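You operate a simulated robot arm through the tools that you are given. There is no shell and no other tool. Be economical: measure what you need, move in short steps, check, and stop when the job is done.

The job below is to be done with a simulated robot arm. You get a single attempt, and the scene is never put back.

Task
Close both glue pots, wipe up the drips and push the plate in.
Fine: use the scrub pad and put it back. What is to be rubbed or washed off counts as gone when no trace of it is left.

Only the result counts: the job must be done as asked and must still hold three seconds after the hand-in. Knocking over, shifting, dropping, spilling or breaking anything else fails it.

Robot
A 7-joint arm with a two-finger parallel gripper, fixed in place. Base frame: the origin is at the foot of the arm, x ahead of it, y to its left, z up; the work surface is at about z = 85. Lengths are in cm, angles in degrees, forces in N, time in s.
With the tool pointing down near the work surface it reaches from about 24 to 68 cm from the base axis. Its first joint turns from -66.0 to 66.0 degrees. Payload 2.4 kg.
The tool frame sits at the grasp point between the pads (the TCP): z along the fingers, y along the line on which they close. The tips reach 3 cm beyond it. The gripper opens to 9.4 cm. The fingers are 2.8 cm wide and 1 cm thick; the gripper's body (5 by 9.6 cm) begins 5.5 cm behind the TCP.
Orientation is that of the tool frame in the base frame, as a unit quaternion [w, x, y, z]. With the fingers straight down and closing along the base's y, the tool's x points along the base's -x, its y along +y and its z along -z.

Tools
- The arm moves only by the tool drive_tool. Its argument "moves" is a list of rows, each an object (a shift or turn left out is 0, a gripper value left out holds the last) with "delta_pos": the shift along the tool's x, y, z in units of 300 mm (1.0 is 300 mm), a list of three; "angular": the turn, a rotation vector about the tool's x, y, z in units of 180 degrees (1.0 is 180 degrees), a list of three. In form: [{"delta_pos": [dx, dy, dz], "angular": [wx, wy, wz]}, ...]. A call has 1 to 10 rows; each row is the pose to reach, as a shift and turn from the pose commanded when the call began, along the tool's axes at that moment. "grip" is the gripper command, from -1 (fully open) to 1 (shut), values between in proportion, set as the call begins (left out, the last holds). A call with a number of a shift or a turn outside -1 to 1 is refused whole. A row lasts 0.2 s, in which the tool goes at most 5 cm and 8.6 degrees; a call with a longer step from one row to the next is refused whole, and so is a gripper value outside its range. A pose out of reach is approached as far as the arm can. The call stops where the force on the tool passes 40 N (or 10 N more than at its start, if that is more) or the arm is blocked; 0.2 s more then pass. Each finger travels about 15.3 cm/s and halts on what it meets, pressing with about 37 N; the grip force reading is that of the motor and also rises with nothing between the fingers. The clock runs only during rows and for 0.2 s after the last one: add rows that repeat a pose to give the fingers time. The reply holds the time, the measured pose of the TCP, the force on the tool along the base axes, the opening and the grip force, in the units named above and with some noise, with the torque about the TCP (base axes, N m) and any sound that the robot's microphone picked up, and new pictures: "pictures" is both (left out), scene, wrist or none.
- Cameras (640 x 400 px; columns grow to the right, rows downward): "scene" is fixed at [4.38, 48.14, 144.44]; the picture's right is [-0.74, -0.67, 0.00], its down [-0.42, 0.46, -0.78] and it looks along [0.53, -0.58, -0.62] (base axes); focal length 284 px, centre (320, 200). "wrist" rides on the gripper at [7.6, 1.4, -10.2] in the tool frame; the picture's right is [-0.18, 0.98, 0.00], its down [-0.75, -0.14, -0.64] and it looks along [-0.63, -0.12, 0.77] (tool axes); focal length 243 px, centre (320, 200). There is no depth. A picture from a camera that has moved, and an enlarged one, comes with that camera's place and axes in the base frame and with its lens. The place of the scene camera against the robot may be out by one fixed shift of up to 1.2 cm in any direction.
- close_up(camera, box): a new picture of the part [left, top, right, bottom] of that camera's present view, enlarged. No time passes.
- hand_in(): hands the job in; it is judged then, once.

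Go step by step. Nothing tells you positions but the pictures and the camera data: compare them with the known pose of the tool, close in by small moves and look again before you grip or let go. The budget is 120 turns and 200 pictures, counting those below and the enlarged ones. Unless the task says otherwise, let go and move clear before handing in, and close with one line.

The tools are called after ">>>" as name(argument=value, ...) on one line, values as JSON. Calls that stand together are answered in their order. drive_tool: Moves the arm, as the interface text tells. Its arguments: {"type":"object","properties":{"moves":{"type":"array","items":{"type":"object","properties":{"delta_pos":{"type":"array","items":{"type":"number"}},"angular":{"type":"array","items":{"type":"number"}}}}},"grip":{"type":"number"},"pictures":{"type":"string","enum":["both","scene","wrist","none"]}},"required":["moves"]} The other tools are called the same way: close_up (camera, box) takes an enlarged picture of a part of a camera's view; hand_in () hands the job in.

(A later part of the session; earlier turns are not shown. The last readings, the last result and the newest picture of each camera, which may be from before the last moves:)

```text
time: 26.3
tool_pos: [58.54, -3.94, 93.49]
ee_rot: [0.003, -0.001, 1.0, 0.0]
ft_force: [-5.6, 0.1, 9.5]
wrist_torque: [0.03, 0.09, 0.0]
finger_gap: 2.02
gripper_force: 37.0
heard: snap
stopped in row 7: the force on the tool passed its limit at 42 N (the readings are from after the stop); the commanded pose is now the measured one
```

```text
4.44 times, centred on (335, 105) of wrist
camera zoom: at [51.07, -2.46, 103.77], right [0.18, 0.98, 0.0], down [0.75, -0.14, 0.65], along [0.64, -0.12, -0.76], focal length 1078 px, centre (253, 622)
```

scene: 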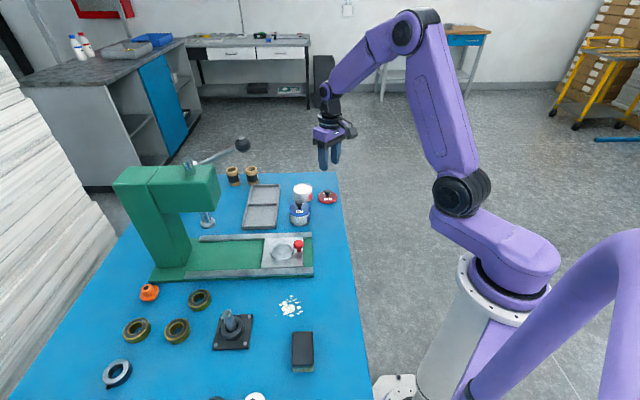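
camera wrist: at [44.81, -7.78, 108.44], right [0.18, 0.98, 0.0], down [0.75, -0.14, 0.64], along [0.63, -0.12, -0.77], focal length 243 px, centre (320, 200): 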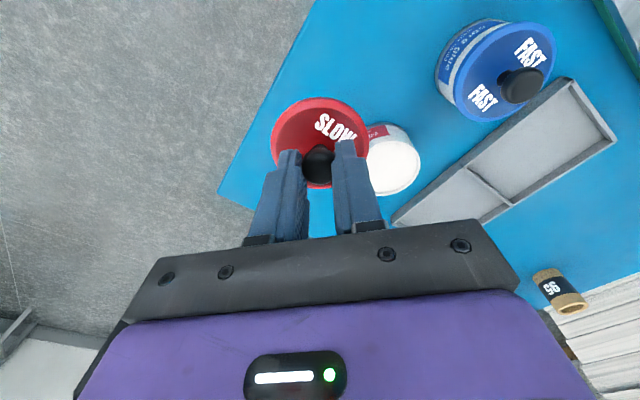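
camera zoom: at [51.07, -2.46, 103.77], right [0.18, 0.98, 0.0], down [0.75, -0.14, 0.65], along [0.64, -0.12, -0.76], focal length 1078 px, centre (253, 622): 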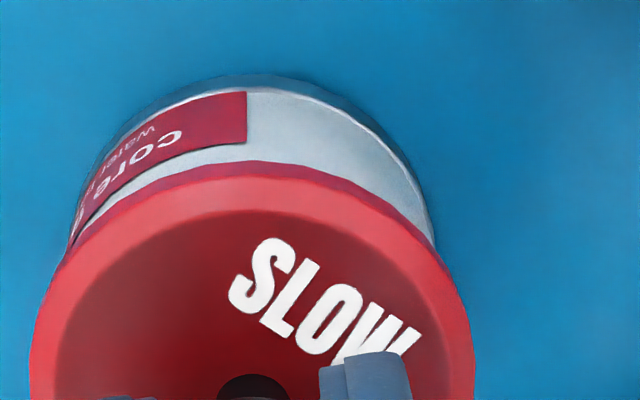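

Snap heard, so the red pot is closed too. Releasing, straightening and rising, then looking over the other side.

>>> drive_tool(moves=[{}, {}, {"delta_pos": [0, 0, -0.06]}, {"delta_pos": [0, 0, -0.18]}, {"delta_pos": [0, 0, -0.32], "angular": [0, 0.002, 0]}, {"delta_pos": [0.13, 0, -0.42], "angular": [0, 0.002, 0]}, {"delta_pos": [0.28, 0, -0.5], "angular": [0, 0.002, 0]}, {"delta_pos": [0.42, 0.05, -0.5], "angular": [0, 0.002, 0]}, {"delta_pos": [0.54, 0.1, -0.5], "angular": [0, 0.002, 0]}, {"delta_pos": [0.54, 0.1, -0.5], "angular": [0, 0.002, 0]}], grip=0.1)

>>> close_up(camera="scene", box=[275, 170, 345, 233])

```text
refused: row 7 steps farther than a row can; nothing moved
```

```text
6.35 times, centred on (310, 202) of scene
camera zoom: at [4.34, 48.14, 144.44], right [-0.74, -0.67, 0.0], down [-0.42, 0.46, -0.78], along [0.53, -0.58, -0.62], focal length 1804 px, centre (384, 190)
```

zoom: 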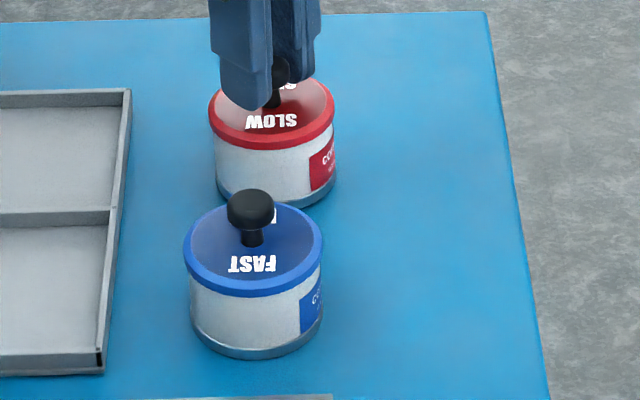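

The rise was refused because one step was too long, so nothing moved. Repeating with shorter steps.

>>> drive_tool(moves=[{}, {}, {"delta_pos": [0, 0, -0.06]}, {"delta_pos": [0, 0, -0.18]}, {"delta_pos": [0, 0, -0.32], "angular": [0, 0.002, 0]}, {"delta_pos": [0.1, 0, -0.42], "angular": [0, 0.002, 0]}, {"delta_pos": [0.23, 0, -0.48], "angular": [0, 0.002, 0]}, {"delta_pos": [0.38, 0.04, -0.48], "angular": [0, 0.002, 0]}, {"delta_pos": [0.53, 0.08, -0.48], "angular": [0, 0.002, 0]}, {"delta_pos": [0.53, 0.08, -0.48], "angular": [0, 0.002, 0]}], grip=0.1)

>>> close_up(camera="scene", box=[275, 170, 345, 233])

```text
time: 28.5
tool_pos: [42.73, -1.35, 107.74]
ee_rot: [-0.001, -0.002, 1.0, 0.0]
ft_force: [0.0, 0.3, -0.1]
wrist_torque: [-0.02, -0.04, -0.01]
finger_gap: 4.22
gripper_force: 0.0
camera wrist: at [35.25, 0.0, 117.94], right [0.18, 0.98, 0.0], down [0.75, -0.14, 0.64], along [0.63, -0.12, -0.77], focal length 243 px, centre (320, 200)
```

scene: 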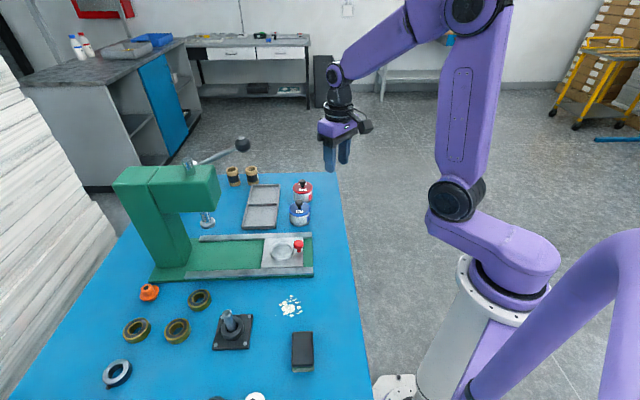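
wrist: 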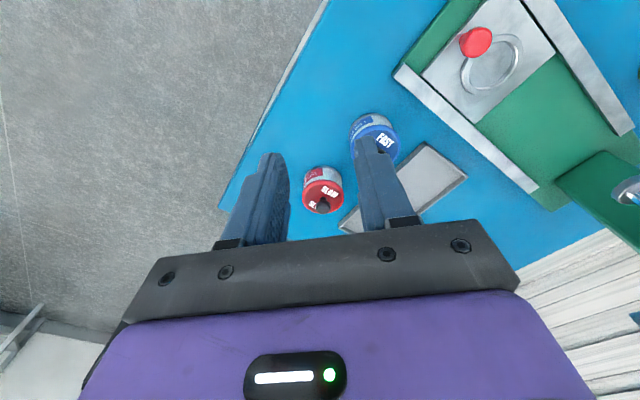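

```text
6.35 times, centred on (310, 202) of scene
camera zoom: at [4.37, 48.14, 144.44], right [-0.74, -0.67, 0.0], down [-0.42, 0.46, -0.78], along [0.53, -0.58, -0.62], focal length 1804 px, centre (384, 190)
```

zoom: 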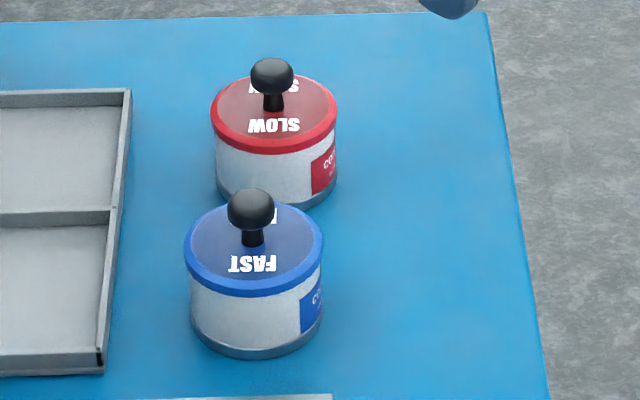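

Both pots are closed and standing. Next the plate: the press axis runs about 45° (+x,+y) with the red knob near (41.3,14.3), so I'll check the clearance under the press head.

>>> close_up(camera="scene", box=[100, 150, 330, 295])

>>> close_up(camera="wrist", box=[380, 0, 640, 220])

```text
2.76 times, centred on (215, 222) of scene
camera zoom: at [4.37, 48.14, 144.44], right [-0.74, -0.67, 0.0], down [-0.42, 0.46, -0.78], along [0.53, -0.58, -0.62], focal length 784 px, centre (610, 138)
```

zoom: 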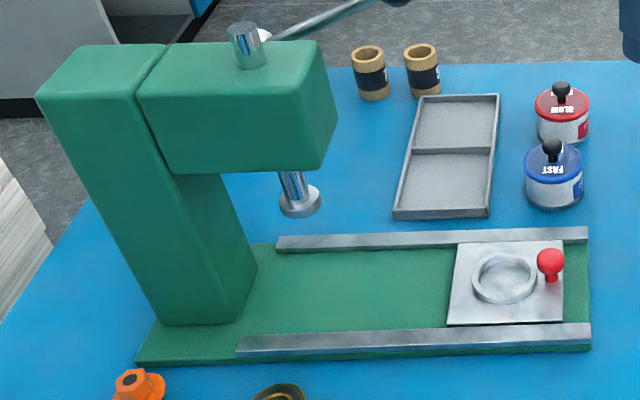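

```text
1.82 times, centred on (510, 110) of wrist
camera zoom: at [35.25, 0.0, 117.94], right [0.18, 0.98, 0.0], down [0.75, -0.14, 0.64], along [0.63, -0.12, -0.77], focal length 441 px, centre (-26, 364)
```

zoom: 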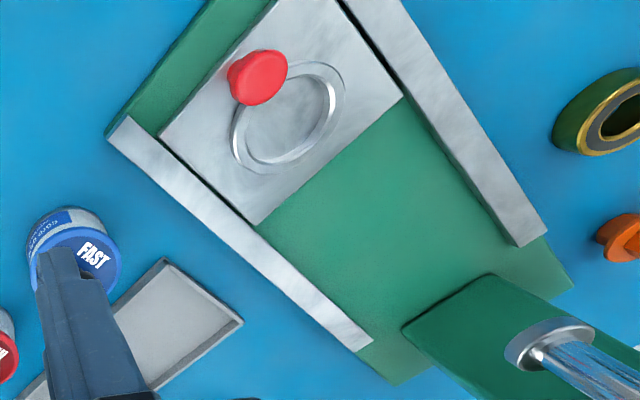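

The head is at about z=106 and would be close to an upright gripper at the end of the push, so I'll turn the tool 45° and lean it back about 30°. First the turn, placing it behind the knob.

>>> drive_tool(moves=[{"delta_pos": [0.03, 0.06, 0.02], "angular": [0, 0, -0.042]}, {"delta_pos": [0.06, 0.12, 0.04], "angular": [0, 0, -0.084]}, {"delta_pos": [0.09, 0.18, 0.06], "angular": [0, 0, -0.127]}, {"delta_pos": [0.12, 0.25, 0.08], "angular": [0, 0, -0.169]}, {"delta_pos": [0.15, 0.32, 0.1], "angular": [0, 0, -0.211]}, {"delta_pos": [0.187, 0.38, 0.13], "angular": [0, 0, -0.2533]}, {"delta_pos": [0.187, 0.38, 0.13], "angular": [0, 0, -0.2533]}], grip=1, pictures="none")

>>> drive_tool(moves=[{"angular": [0, -0.042, 0]}, {"angular": [0, -0.084, 0]}, {"angular": [0, -0.126, 0]}, {"angular": [0, -0.167, 0]}, {"angular": [0, -0.167, 0]}])

```text
time: 30.1
tool_pos: [37.31, 9.69, 104.01]
ee_rot: [0.0, -0.389, 0.921, -0.001]
ft_force: [-0.1, -0.3, 0.0]
wrist_torque: [0.0, -0.01, 0.01]
finger_gap: 0.01
gripper_force: 32.9
```

```text
time: 31.3
tool_pos: [37.21, 9.78, 104.04]
ee_rot: [0.24, -0.374, 0.89, 0.1]
ft_force: [-0.1, -0.4, -0.5]
wrist_torque: [0.01, 0.02, 0.0]
finger_gap: 0.0
gripper_force: 32.0
camera wrist: at [27.97, 2.42, 108.96], right [-0.59, 0.8, 0.09], down [0.33, 0.14, 0.93], along [0.74, 0.58, -0.35], focal length 243 px, centre (320, 200)
```

scene: 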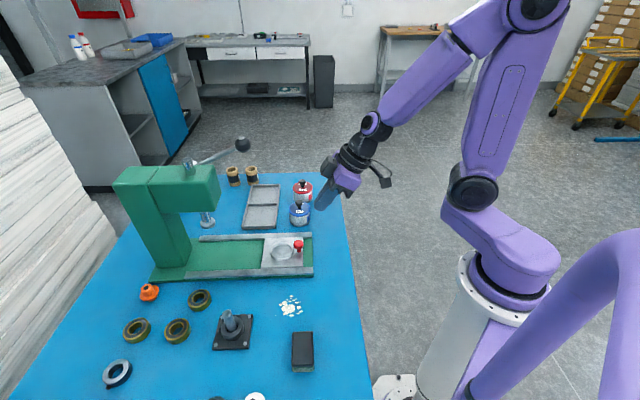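
wrist: 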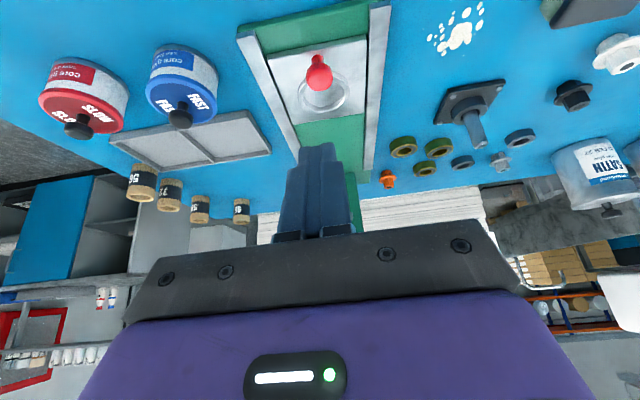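

The tool is lined up with the plate and the knob is straight ahead. Lowering to knob height just behind it.

>>> drive_tool(moves=[{"delta_pos": [0.075, 0, 0.12]}, {"delta_pos": [0.15, 0, 0.24]}, {"delta_pos": [0.229, 0, 0.364]}, {"delta_pos": [0.229, 0, 0.364]}])

>>> close_up(camera="scene", box=[260, 210, 350, 291])

```text
time: 32.3
tool_pos: [36.79, 9.54, 90.89]
ee_rot: [0.239, -0.375, 0.89, 0.1]
ft_force: [0.5, 0.1, 0.8]
wrist_torque: [-0.03, -0.01, 0.0]
finger_gap: 0.01
gripper_force: 33.2
camera wrist: at [27.61, 2.19, 95.92], right [-0.59, 0.8, 0.09], down [0.33, 0.14, 0.93], along [0.74, 0.58, -0.35], focal length 243 px, centre (320, 200)
```

scene: 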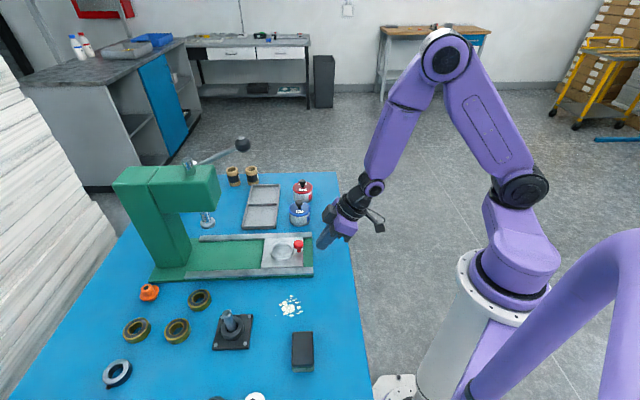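
wrist: 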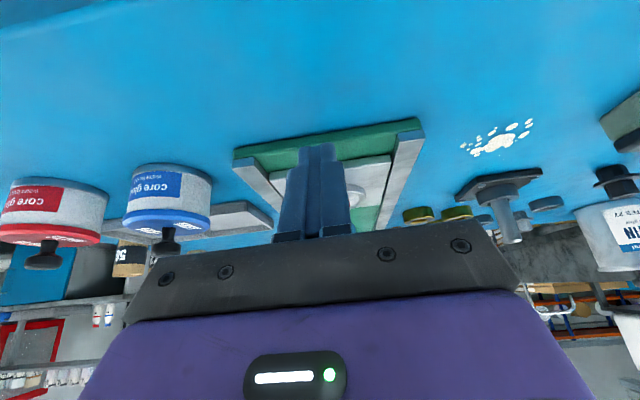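

```text
4.94 times, centred on (305, 250) of scene
camera zoom: at [4.37, 48.14, 144.44], right [-0.74, -0.67, 0.0], down [-0.42, 0.46, -0.78], along [0.53, -0.58, -0.62], focal length 1403 px, centre (394, -49)
```

zoom: 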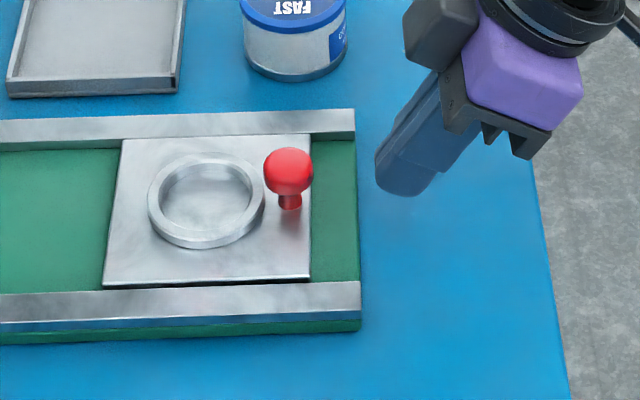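

Height and line look right. Pushing forward along the axis, first 5 cm.

>>> drive_tool(moves=[{"delta_pos": [-0.0289, 0.005, 0.0167]}, {"delta_pos": [-0.0577, 0.005, 0.0333]}, {"delta_pos": [-0.075, 0.005, 0.0433]}, {"delta_pos": [-0.0924, 0.005, 0.0533]}, {"delta_pos": [-0.1097, 0.005, 0.0633]}, {"delta_pos": [-0.127, 0.005, 0.0733]}, {"delta_pos": [-0.1443, 0.005, 0.0833]}, {"delta_pos": [-0.1443, 0.005, 0.0833]}], pictures="none")

>>> close_up(camera="scene", box=[240, 210, 330, 291])

```text
time: 34.1
tool_pos: [40.14, 13.19, 91.0]
ee_rot: [0.239, -0.375, 0.89, 0.101]
ft_force: [-1.2, 0.5, -0.4]
wrist_torque: [0.0, 0.0, 0.04]
finger_gap: 0.03
gripper_force: 32.7
```

```text
4.94 times, centred on (285, 250) of scene
camera zoom: at [4.38, 48.14, 144.44], right [-0.74, -0.67, 0.0], down [-0.42, 0.46, -0.78], along [0.53, -0.58, -0.62], focal length 1403 px, centre (493, -49)
```

zoom: 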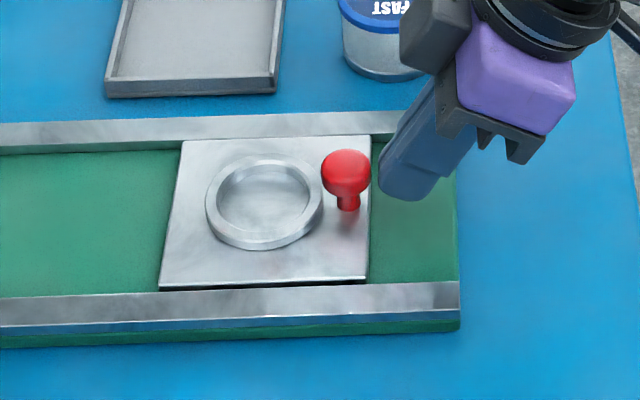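

The plate slides freely. Continuing the push at a slow, even pace.

>>> drive_tool(moves=[{"delta_pos": [-0.0173, 0, 0.01]}, {"delta_pos": [-0.0346, 0, 0.02]}, {"delta_pos": [-0.052, 0, 0.03]}, {"delta_pos": [-0.0693, 0, 0.04]}, {"delta_pos": [-0.0866, 0, 0.05]}, {"delta_pos": [-0.104, 0, 0.06]}, {"delta_pos": [-0.1213, 0, 0.07]}, {"delta_pos": [-0.1386, 0, 0.08]}, {"delta_pos": [-0.156, 0, 0.09]}, {"delta_pos": [-0.1732, 0, 0.1]}], pictures="scene")

>>> close_up(camera="scene", box=[130, 160, 320, 290])

```text
time: 36.3
tool_pos: [44.42, 17.43, 91.02]
ee_rot: [0.239, -0.374, 0.891, 0.099]
ft_force: [-0.6, -0.6, -1.2]
wrist_torque: [-0.03, 0.04, 0.04]
finger_gap: 0.0
gripper_force: 33.4
```

scene: 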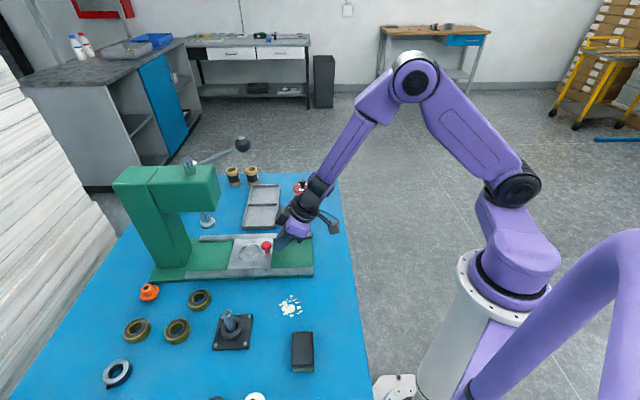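

```text
3.08 times, centred on (225, 225) of scene
camera zoom: at [4.37, 48.14, 144.44], right [-0.74, -0.67, 0.0], down [-0.42, 0.46, -0.78], along [0.53, -0.58, -0.62], focal length 874 px, centre (612, 123)
```

zoom: 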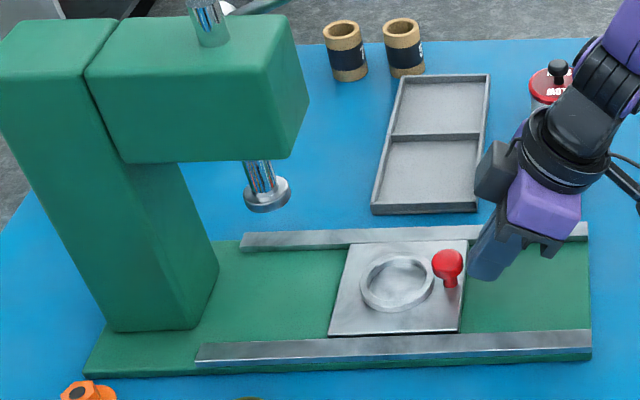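

>>> drive_tool(moves=[{"delta_pos": [-0.0173, 0, 0.01]}, {"delta_pos": [-0.0346, 0, 0.02]}, {"delta_pos": [-0.052, 0, 0.03]}, {"delta_pos": [-0.0693, 0, 0.04]}, {"delta_pos": [-0.0866, 0, 0.05]}, {"delta_pos": [-0.104, 0, 0.06]}, {"delta_pos": [-0.1213, 0, 0.07]}, {"delta_pos": [-0.1386, 0, 0.08]}, {"delta_pos": [-0.156, 0, 0.09]}, {"delta_pos": [-0.1732, 0, 0.1]}], pictures="none")

>>> close_up(camera="scene", box=[130, 160, 320, 290])

```text
time: 38.5
tool_pos: [48.66, 21.77, 91.1]
ee_rot: [0.24, -0.374, 0.89, 0.099]
ft_force: [-1.1, -1.3, -0.6]
wrist_torque: [0.0, 0.0, 0.0]
finger_gap: 0.0
gripper_force: 32.8
```

```text
3.08 times, centred on (225, 225) of scene
camera zoom: at [4.38, 48.14, 144.44], right [-0.74, -0.67, 0.0], down [-0.42, 0.46, -0.78], along [0.53, -0.58, -0.62], focal length 874 px, centre (612, 123)
```

zoom: 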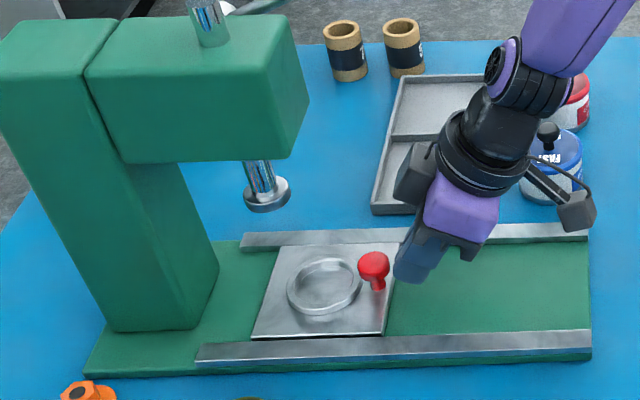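

>>> drive_tool(moves=[{"delta_pos": [-0.0173, 0, 0.01]}, {"delta_pos": [-0.0346, 0, 0.02]}, {"delta_pos": [-0.052, 0, 0.03]}, {"delta_pos": [-0.0693, 0, 0.04]}, {"delta_pos": [-0.0823, 0, 0.0475]}, {"delta_pos": [-0.0953, 0, 0.055]}, {"delta_pos": [-0.1083, 0, 0.0625]}, {"delta_pos": [-0.1213, 0, 0.07]}], pictures="none")

>>> close_up(camera="scene", box=[130, 160, 320, 290])

```text
time: 40.0
tool_pos: [50.56, 23.8, 90.36]
ee_rot: [0.229, -0.374, 0.893, 0.1]
ft_force: [-1.3, -2.6, -0.6]
wrist_torque: [-0.02, 0.05, 0.0]
finger_gap: 0.0
gripper_force: 32.4
stopped in row 7: the force on the tool passed its limit at 43 N (the readings are from after the stop); the commanded pose is now the measured one
```

```text
3.08 times, centred on (225, 225) of scene
camera zoom: at [4.38, 48.14, 144.44], right [-0.74, -0.67, 0.0], down [-0.42, 0.46, -0.78], along [0.53, -0.58, -0.62], focal length 874 px, centre (612, 123)
```

zoom: 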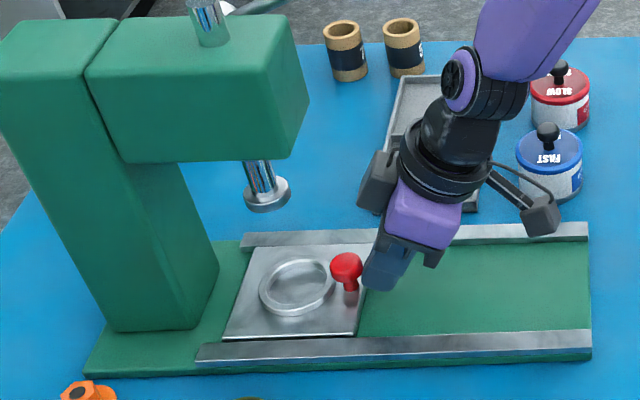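

The push stopped at 43 N with the ring about under the ram. To tell a stop from a catch, I'll back off a bit, raise slightly and push once more.

>>> drive_tool(moves=[{"delta_pos": [0.0289, 0, -0.0167]}, {"delta_pos": [0.05, 0, -0.04], "angular": [0, -0.0065, 0]}, {"delta_pos": [0.05, 0, -0.04], "angular": [0, -0.0065, 0]}], pictures="wrist")

>>> close_up(camera="scene", box=[180, 210, 270, 290])

```text
time: 40.8
tool_pos: [49.18, 22.41, 90.78]
ee_rot: [0.239, -0.373, 0.891, 0.102]
ft_force: [-0.2, -0.1, 0.4]
wrist_torque: [0.02, 0.0, 0.0]
finger_gap: 0.0
gripper_force: 33.0
camera wrist: at [40.13, 15.05, 95.83], right [-0.59, 0.8, 0.1], down [0.34, 0.13, 0.93], along [0.73, 0.58, -0.35], focal length 243 px, centre (320, 200)
```

wrist: 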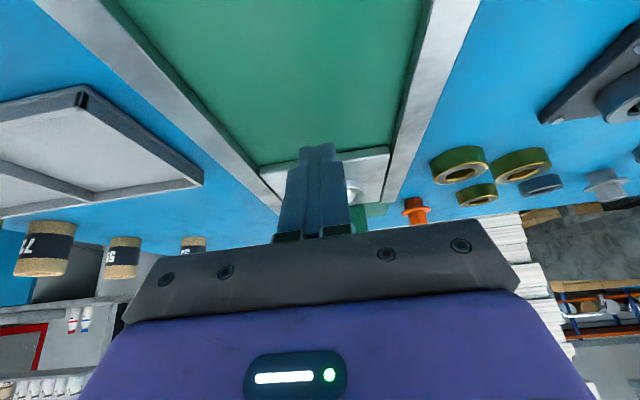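

```text
5.00 times, centred on (225, 250) of scene
camera zoom: at [4.38, 48.14, 144.44], right [-0.74, -0.67, 0.0], down [-0.42, 0.46, -0.78], along [0.53, -0.58, -0.62], focal length 1421 px, centre (795, -50)
```

zoom: 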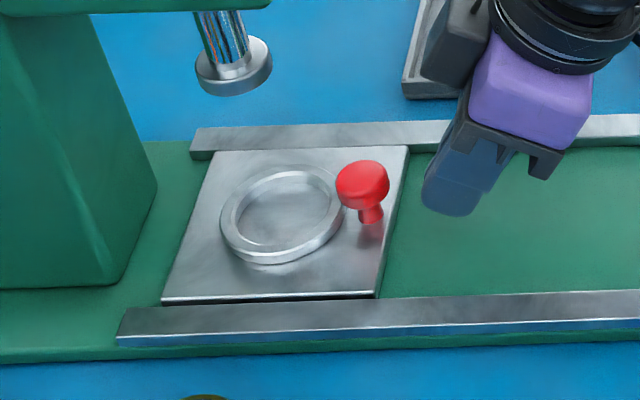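

>>> drive_tool(moves=[{"delta_pos": [-0.0173, 0, 0.01]}, {"delta_pos": [-0.0346, 0, 0.02]}, {"delta_pos": [-0.045, 0, 0.026]}, {"delta_pos": [-0.054, 0, 0.031]}, {"delta_pos": [-0.062, 0, 0.036]}, {"delta_pos": [-0.07, 0, 0.0405]}, {"delta_pos": [-0.078, 0, 0.045]}], pictures="none")

>>> close_up(camera="scene", box=[180, 210, 270, 290])

```text
time: 42.4
tool_pos: [50.65, 23.79, 90.1]
ee_rot: [0.228, -0.372, 0.894, 0.101]
ft_force: [-1.7, -2.3, -2.3]
wrist_torque: [-0.02, 0.04, -0.03]
finger_gap: 0.0
gripper_force: 32.4
stopped in row 7: the force on the tool passed its limit at 42 N (the readings are from after the stop); the commanded pose is now the measured one
```

```text
5.00 times, centred on (225, 250) of scene
camera zoom: at [4.37, 48.14, 144.44], right [-0.74, -0.67, 0.0], down [-0.42, 0.46, -0.78], along [0.53, -0.58, -0.62], focal length 1421 px, centre (795, -50)
```

zoom: 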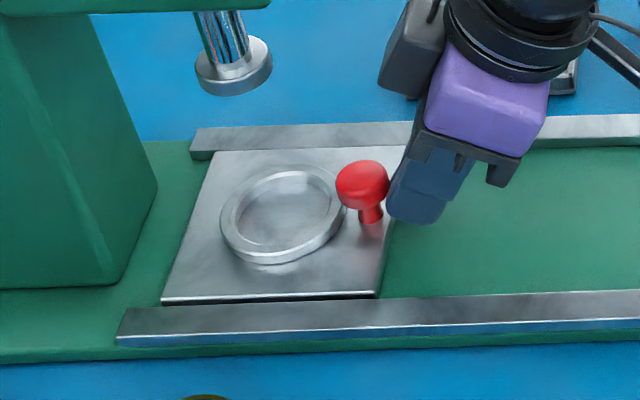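

The plate stops at exactly the same place, so it is fully in. Backing off, raising and levelling the tool.

>>> drive_tool(moves=[{"delta_pos": [0.06, 0, -0.035]}, {"delta_pos": [0.12, 0, -0.07]}, {"delta_pos": [0.05, 0, -0.196]}, {"delta_pos": [-0.02, 0, -0.322]}, {"delta_pos": [-0.09, 0, -0.448], "angular": [0, 0.04, 0]}, {"delta_pos": [-0.1, 0, -0.46], "angular": [0, 0.08, 0]}, {"delta_pos": [-0.1, 0, -0.46], "angular": [0, 0.12, 0]}, {"delta_pos": [-0.1, 0, -0.46], "angular": [0, 0.16, 0]}, {"delta_pos": [-0.1, 0, -0.46], "angular": [0, 0.16, 0]}], pictures="scene")

>>> close_up(camera="scene", box=[200, 270, 380, 400])

```text
time: 44.4
tool_pos: [47.93, 20.87, 103.69]
ee_rot: [-0.001, -0.385, 0.923, 0.006]
ft_force: [-0.2, -0.1, -0.4]
wrist_torque: [-0.02, 0.0, 0.0]
finger_gap: 0.0
gripper_force: 32.9
```

scene: 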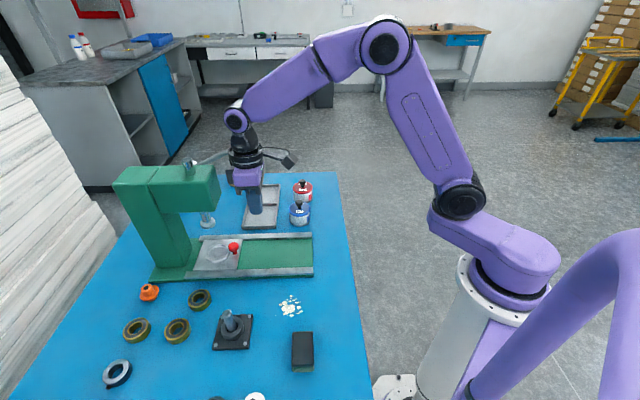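

```text
3.08 times, centred on (290, 335) of scene
camera zoom: at [4.38, 48.14, 144.44], right [-0.74, -0.67, 0.0], down [-0.42, 0.46, -0.78], along [0.53, -0.58, -0.62], focal length 874 px, centre (412, -215)
```

zoom: 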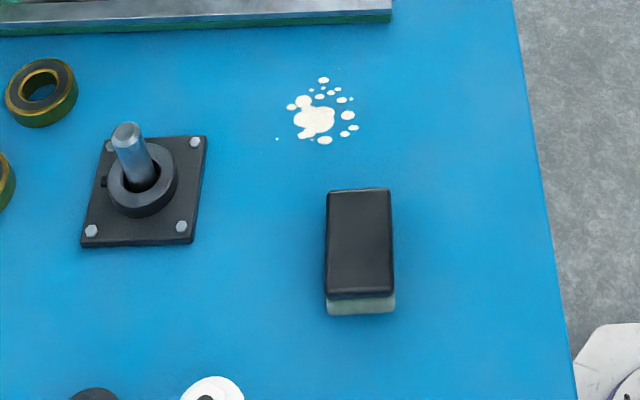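

Plate is in. Now the scrub pad: dark block near (23.5,31.6), long side along (-.7,.7), and the drips near (32.7,26). I'll turn the tool to grip across the pad and move above it.

>>> drive_tool(moves=[{"delta_pos": [0.031, 0.083, 0], "angular": [0, 0, 0.046]}, {"delta_pos": [0.062, 0.166, 0], "angular": [0, 0, 0.092]}, {"delta_pos": [0.094, 0.249, 0], "angular": [0, 0, 0.138]}, {"delta_pos": [0.125, 0.332, 0], "angular": [0, 0, 0.184]}, {"delta_pos": [0.156, 0.415, 0], "angular": [0, 0, 0.23]}, {"delta_pos": [0.187, 0.498, 0], "angular": [0, 0, 0.276]}, {"delta_pos": [0.218, 0.581, 0], "angular": [0, 0, 0.322]}, {"delta_pos": [0.249, 0.664, 0], "angular": [0, 0, 0.368]}, {"delta_pos": [0.28, 0.747, 0], "angular": [0, 0, 0.414]}, {"delta_pos": [0.312, 0.831, 0], "angular": [0, 0, 0.46]}], grip=-0.38)

```text
time: 46.6
tool_pos: [23.58, 31.62, 103.96]
ee_rot: [-0.005, 0.322, 0.947, 0.006]
ft_force: [0.2, -0.8, 0.0]
wrist_torque: [0.06, -0.02, 0.01]
finger_gap: 6.5
gripper_force: 0.1
camera wrist: at [18.55, 37.35, 114.34], right [0.74, 0.67, 0.0], down [0.52, -0.58, 0.63], along [0.42, -0.47, -0.77], focal length 243 px, centre (320, 200)
```

scene: 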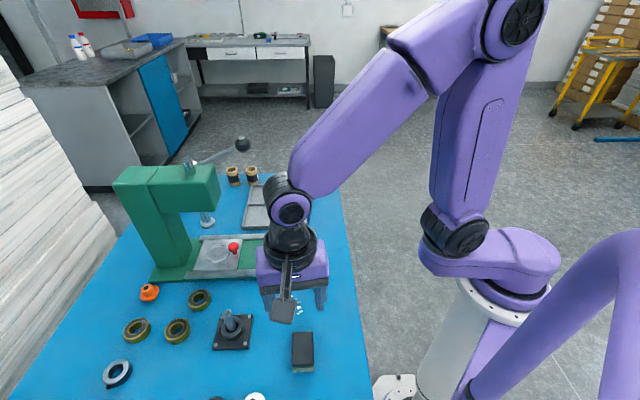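
wrist: 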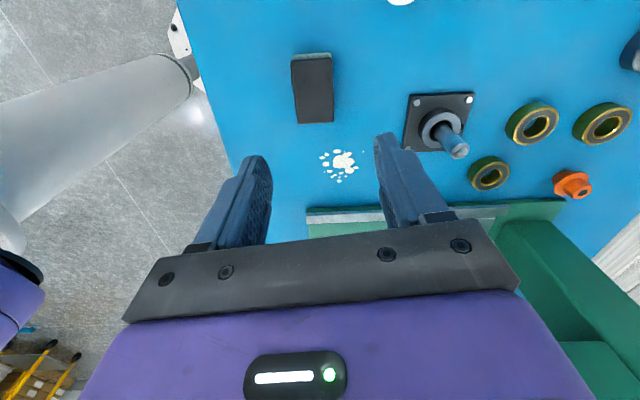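

Pad seen from above: centre about (22.8,31.6), 4 × 6.4 cm, lying at 45°. Aligning and going partway down.

>>> drive_tool(moves=[{"delta_pos": [0.0225, -0.016, 0.06], "angular": [0.0026, -0.0042, 0.041]}, {"delta_pos": [0.0225, -0.016, 0.16], "angular": [0.0026, -0.0042, 0.041]}, {"delta_pos": [0.0225, -0.016, 0.25], "angular": [0.0026, -0.0042, 0.041]}, {"delta_pos": [0.0225, -0.016, 0.25], "angular": [0.0026, -0.0042, 0.041]}])

>>> close_up(camera="scene", box=[250, 270, 350, 390])

>>> close_up(camera="wrist", box=[230, 40, 430, 200])

```text
time: 47.6
tool_pos: [22.77, 31.65, 96.6]
ee_rot: [0.0, 0.381, 0.924, -0.002]
ft_force: [-0.6, 0.7, -0.1]
wrist_torque: [0.0, -0.02, -0.01]
finger_gap: 6.51
gripper_force: 0.1
camera wrist: at [18.35, 38.08, 106.88], right [0.82, 0.57, 0.0], down [0.44, -0.63, 0.64], along [0.36, -0.53, -0.77], focal length 243 px, centre (320, 200)
```

scene: 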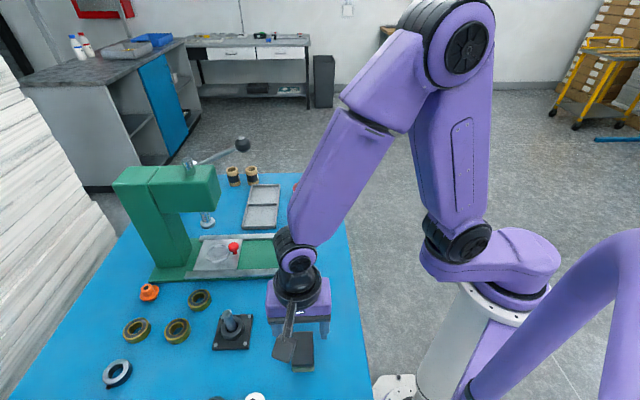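
wrist: 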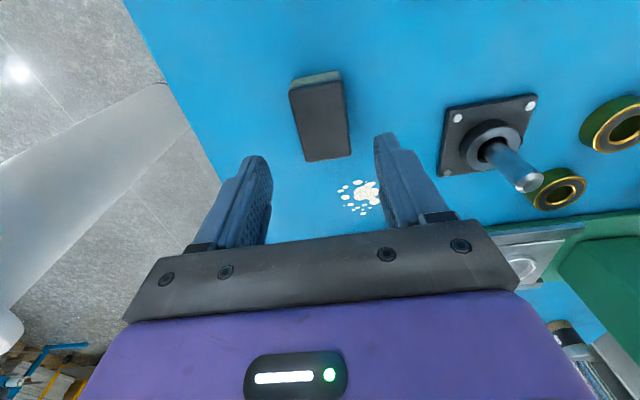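

```text
3.33 times, centred on (300, 330) of scene
camera zoom: at [4.38, 48.14, 144.44], right [-0.74, -0.67, 0.0], down [-0.42, 0.46, -0.78], along [0.53, -0.58, -0.62], focal length 947 px, centre (387, -233)
```

zoom: 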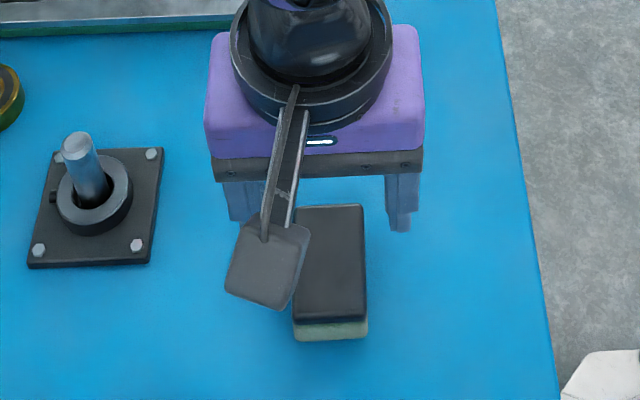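

```text
2.50 times, centred on (330, 120) of wrist
camera zoom: at [18.35, 38.08, 106.88], right [0.82, 0.57, 0.0], down [0.44, -0.63, 0.64], along [0.36, -0.53, -0.77], focal length 606 px, centre (295, 400)
```

zoom: 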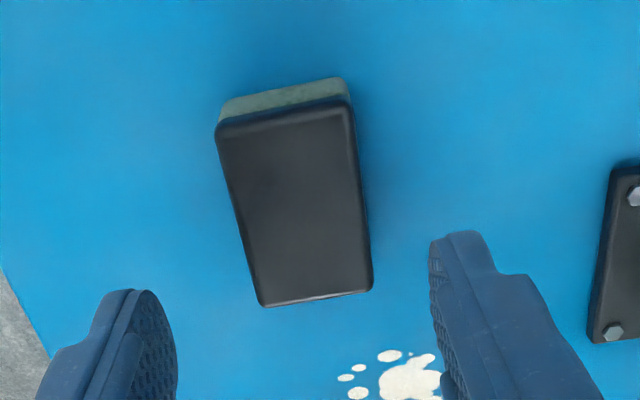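

The pad is thin (top near z=87). Lowering to just above table level beside it and checking the finger clearance.

>>> drive_tool(moves=[{"delta_pos": [-0.013, 0, 0.08]}, {"delta_pos": [-0.013, 0, 0.16]}, {"delta_pos": [-0.013, 0, 0.215]}, {"delta_pos": [-0.013, 0, 0.215]}], pictures="none")

>>> close_up(camera="wrist", box=[220, 80, 420, 240])

>>> close_up(camera="scene", box=[260, 290, 350, 390])

```text
time: 48.6
tool_pos: [23.11, 31.37, 90.11]
ee_rot: [0.0, 0.38, 0.925, -0.001]
ft_force: [0.7, 0.1, 1.0]
wrist_torque: [0.01, 0.01, -0.02]
finger_gap: 6.49
gripper_force: 0.1
```

```text
2.50 times, centred on (320, 160) of wrist
camera zoom: at [18.77, 37.78, 100.33], right [0.82, 0.57, 0.0], down [0.44, -0.63, 0.64], along [0.36, -0.53, -0.77], focal length 606 px, centre (320, 300)
```

zoom: 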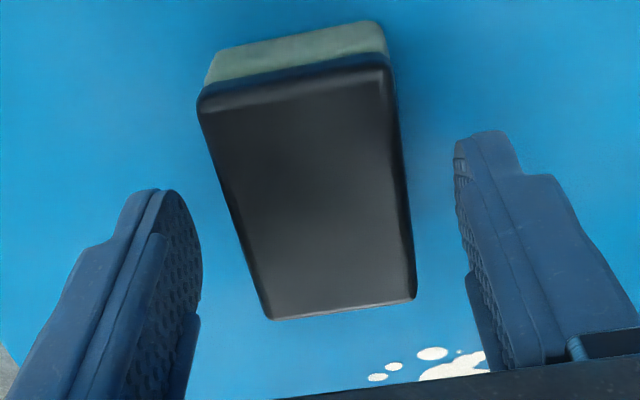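

```text
4.00 times, centred on (305, 340) of scene
camera zoom: at [4.38, 48.14, 144.44], right [-0.74, -0.67, 0.0], down [-0.42, 0.46, -0.78], along [0.53, -0.58, -0.62], focal length 1137 px, centre (380, -360)
```

zoom: 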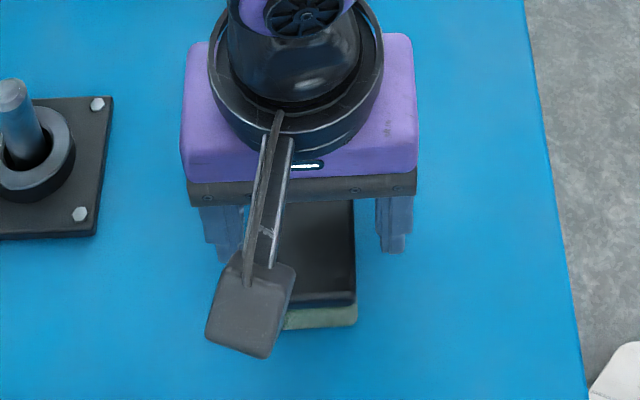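

TCP is centred on the pad (23.17,31.28; top z≈87.6). Lowering 1.2 cm and gripping.

>>> drive_tool(moves=[{"delta_pos": [-0.003, 0, 0.02]}, {"delta_pos": [-0.003, 0, 0.04]}, {"delta_pos": [-0.003, 0, 0.04]}], pictures="none")

>>> drive_tool(moves=[{}, {}, {}], grip=1, pictures="wrist")

```text
time: 49.4
tool_pos: [23.2, 31.3, 88.81]
ee_rot: [0.0, 0.38, 0.925, -0.001]
ft_force: [-0.7, 0.5, 0.2]
wrist_torque: [0.01, -0.02, 0.0]
finger_gap: 6.5
gripper_force: 0.1
```

```text
time: 50.2
tool_pos: [23.19, 31.3, 88.85]
ee_rot: [0.001, 0.38, 0.925, -0.002]
ft_force: [-2.1, -1.7, 22.8]
wrist_torque: [0.03, 0.07, 0.04]
finger_gap: 4.12
gripper_force: 37.2
camera wrist: at [18.85, 37.74, 99.1], right [0.82, 0.57, 0.0], down [0.44, -0.63, 0.64], along [0.37, -0.53, -0.77], focal length 243 px, centre (320, 200)
```

wrist: 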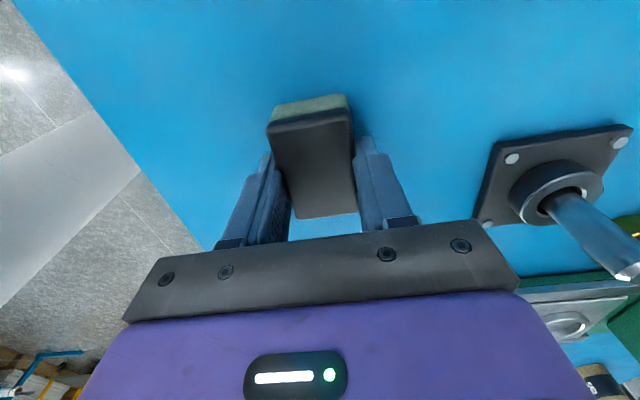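

Pad gripped (gap 4.1). Lifting it and carrying it forward to the near edge of the drips.

>>> drive_tool(moves=[{"delta_pos": [0, 0, -0.05]}, {"delta_pos": [0, 0, -0.1]}, {"delta_pos": [-0.12, 0.005, -0.1]}, {"delta_pos": [-0.24, 0.01, -0.1]}, {"delta_pos": [-0.357, 0.013, -0.1]}, {"delta_pos": [-0.357, 0.013, -0.04]}, {"delta_pos": [-0.357, 0.013, -0.04]}])

>>> close_up(camera="scene", box=[240, 260, 340, 350])

```text
time: 51.8
tool_pos: [31.07, 24.26, 90.07]
ee_rot: [0.0, 0.38, 0.925, -0.002]
ft_force: [-0.7, 0.1, -0.6]
wrist_torque: [0.01, 0.0, 0.0]
finger_gap: 4.09
gripper_force: 37.3
camera wrist: at [26.7, 30.58, 100.36], right [0.82, 0.57, 0.0], down [0.44, -0.63, 0.64], along [0.36, -0.53, -0.77], focal length 243 px, centre (320, 200)
```

scene: 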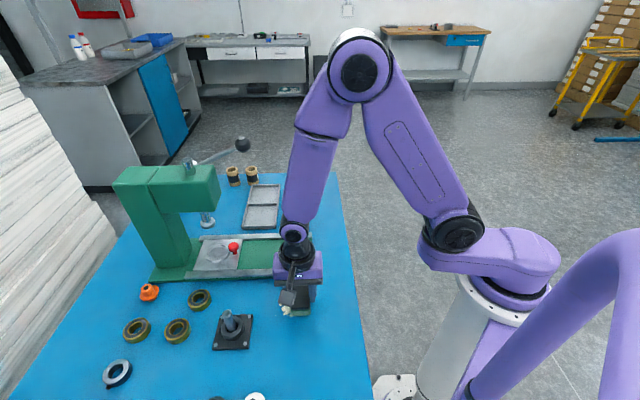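
wrist: 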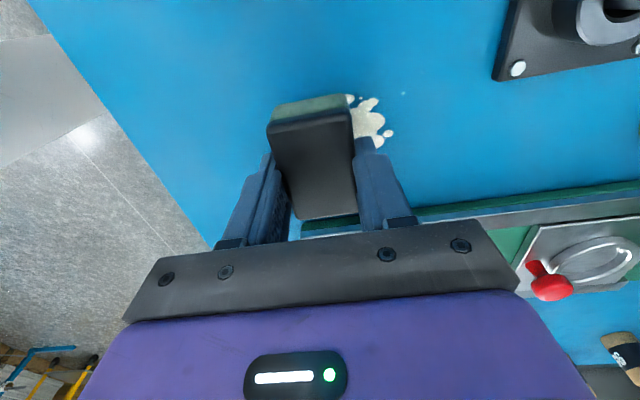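

```text
4.44 times, centred on (290, 305) of scene
camera zoom: at [4.38, 48.14, 144.44], right [-0.74, -0.67, 0.0], down [-0.42, 0.46, -0.78], along [0.53, -0.58, -0.62], focal length 1263 px, centre (453, -267)
```

zoom: 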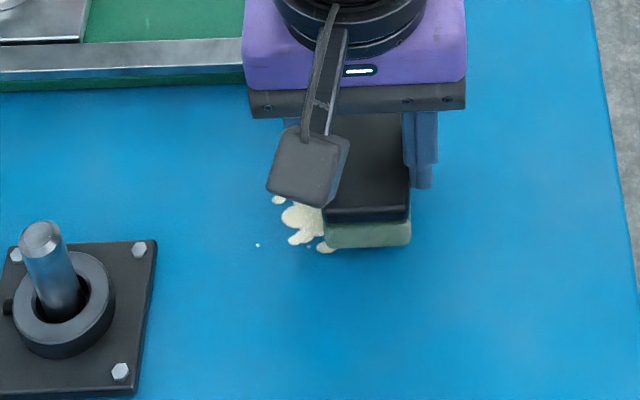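

The pad covers the near part of the stain (centre at b≈4.8, stain spans roughly 2–7.7 in that direction). Pressing lightly and sweeping sideways.

>>> drive_tool(moves=[{"delta_pos": [0.04, -0.053, 0.02]}, {"delta_pos": [0.04, -0.053, 0.0433]}, {"delta_pos": [0.04, 0.02, 0.0433]}, {"delta_pos": [0.04, 0.09, 0.0433]}, {"delta_pos": [0.04, 0.16, 0.0433]}, {"delta_pos": [0.04, 0.22, 0.0433]}, {"delta_pos": [0.04, 0.15, 0.0433]}, {"delta_pos": [0.04, 0.08, 0.0433]}, {"delta_pos": [0.04, 0.01, 0.0433]}, {"delta_pos": [0.04, -0.053, 0.0433]}])

>>> close_up(camera="scene", box=[240, 260, 340, 350])

```text
time: 52.5
tool_pos: [29.14, 24.02, 88.87]
ee_rot: [-0.003, 0.381, 0.925, -0.007]
ft_force: [-5.1, -5.1, 22.4]
wrist_torque: [0.26, -0.08, 0.06]
finger_gap: 4.1
gripper_force: 37.0
stopped in row 3: the force on the tool passed its limit at 64 N (the readings are from after the stop); the commanded pose is now the measured one
camera wrist: at [24.85, 30.44, 99.11], right [0.82, 0.57, -0.01], down [0.44, -0.62, 0.64], along [0.36, -0.54, -0.76], focal length 243 px, centre (320, 200)
```

scene: 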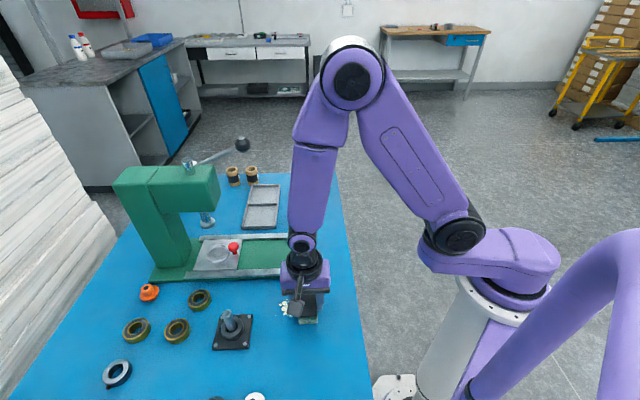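
wrist: 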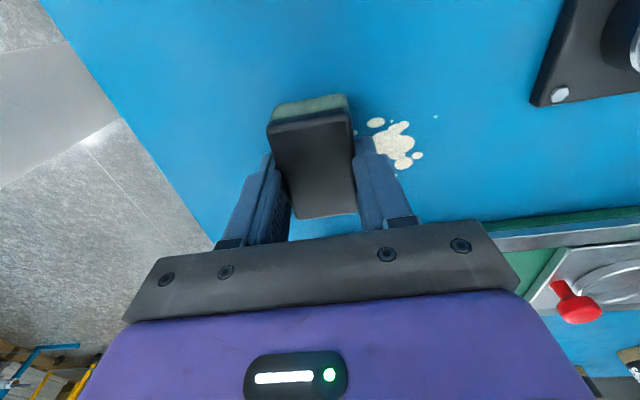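

```text
4.44 times, centred on (290, 305) of scene
camera zoom: at [4.34, 48.11, 144.45], right [-0.74, -0.67, 0.0], down [-0.42, 0.46, -0.78], along [0.53, -0.58, -0.62], focal length 1263 px, centre (453, -267)
```

zoom: 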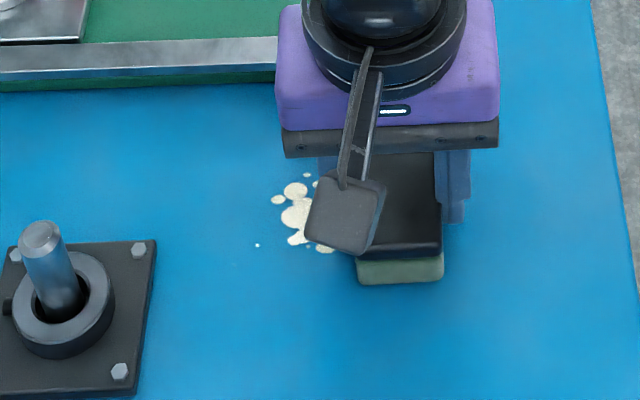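

I pressed too hard (contact is stiff and begins about z=88.9). I'll lift a touch, straighten, and set it back with a gentler load.

>>> drive_tool(moves=[{"delta_pos": [0, 0, -0.02], "angular": [-0.0048, 0, 0]}, {"delta_pos": [0, 0, -0.02], "angular": [-0.0048, 0, 0]}, {"delta_pos": [0, 0, -0.01], "angular": [-0.0048, 0, 0]}, {"delta_pos": [0, 0, -0.004], "angular": [-0.0048, 0, 0]}, {"delta_pos": [0, 0, -0.001], "angular": [-0.0048, 0, 0]}, {"delta_pos": [0, 0, -0.001], "angular": [-0.0048, 0, 0]}], pictures="none")

```text
time: 53.9
tool_pos: [29.15, 24.0, 88.79]
ee_rot: [0.001, 0.38, 0.925, 0.0]
ft_force: [-1.4, -1.3, 17.5]
wrist_torque: [-0.16, 0.21, 0.03]
finger_gap: 4.09
gripper_force: 37.1
```

Now 17.5 N of pressure, good. Sweeping sideways across and back.

>>> drive_tool(moves=[{"delta_pos": [0, 0.04, 0]}, {"delta_pos": [0, 0.09, 0]}, {"delta_pos": [0, 0.14, 0]}, {"delta_pos": [0, 0.19, 0]}, {"delta_pos": [0, 0.24, 0]}, {"delta_pos": [0, 0.265, 0]}, {"delta_pos": [0, 0.2, 0]}, {"delta_pos": [0, 0.13, 0]}, {"delta_pos": [0, 0.06, 0]}, {"delta_pos": [0, 0, 0]}])

>>> close_up(camera="scene", box=[240, 260, 340, 350])

```text
time: 54.2
tool_pos: [29.25, 24.09, 88.89]
ee_rot: [-0.002, 0.381, 0.925, -0.006]
ft_force: [-4.4, -4.3, 19.8]
wrist_torque: [0.1, -0.15, 0.01]
finger_gap: 4.08
gripper_force: 36.6
stopped in row 1: the force on the tool passed its limit at 54 N (the readings are from after the stop); the commanded pose is now the measured one
camera wrist: at [24.98, 30.49, 99.12], right [0.82, 0.57, -0.01], down [0.44, -0.63, 0.64], along [0.36, -0.53, -0.77], focal length 243 px, centre (320, 200)
```

scene: 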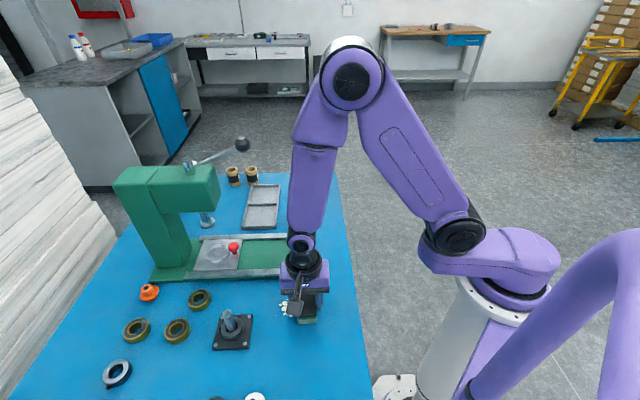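
wrist: 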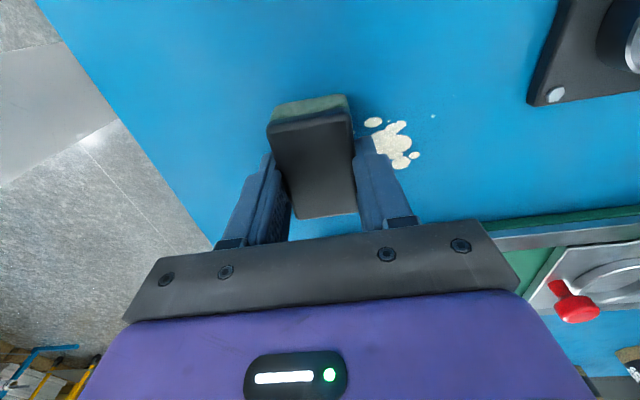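

```text
4.44 times, centred on (290, 305) of scene
camera zoom: at [4.35, 48.11, 144.45], right [-0.74, -0.67, 0.0], down [-0.42, 0.46, -0.78], along [0.53, -0.58, -0.62], focal length 1263 px, centre (453, -267)
```

zoom: 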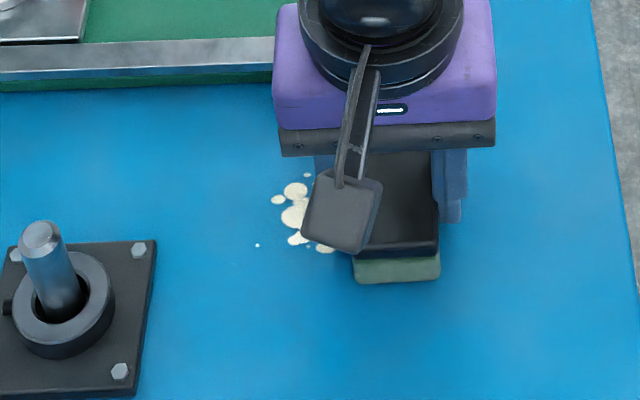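

Friction is strong under that load. I'll straighten again, use a much lighter contact and move slower.

>>> drive_tool(moves=[{"delta_pos": [0, 0, -0.02], "angular": [-0.0042, 0, 0]}, {"delta_pos": [0, 0, -0.02], "angular": [-0.0042, 0, 0]}, {"delta_pos": [0, 0, -0.01], "angular": [-0.0042, 0, 0]}, {"delta_pos": [0, 0, -0.004], "angular": [-0.0042, 0, 0]}, {"delta_pos": [0, 0, -0.004], "angular": [-0.0042, 0, 0]}, {"delta_pos": [0, 0, -0.004], "angular": [-0.0042, 0, 0]}], pictures="none")

>>> close_up(camera="wrist", box=[240, 60, 440, 230])

```text
time: 55.6
tool_pos: [29.22, 24.1, 89.08]
ee_rot: [0.001, 0.381, 0.925, 0.003]
ft_force: [-0.2, -0.3, -0.8]
wrist_torque: [-0.02, 0.02, 0.0]
finger_gap: 4.09
gripper_force: 37.2
```

```text
2.35 times, centred on (340, 145) of wrist
camera zoom: at [24.95, 30.44, 99.24], right [0.82, 0.57, 0.0], down [0.43, -0.63, 0.64], along [0.37, -0.53, -0.77], focal length 571 px, centre (273, 329)
```

zoom: 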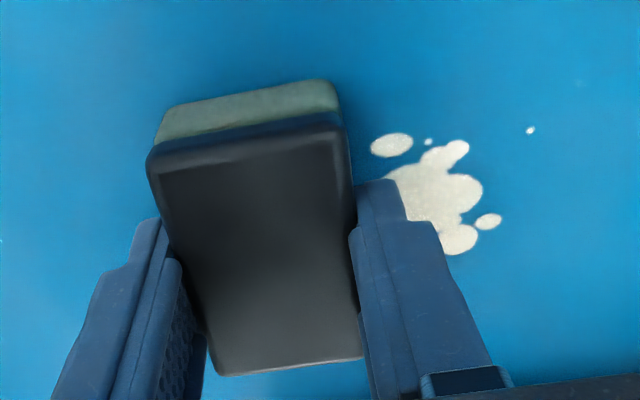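

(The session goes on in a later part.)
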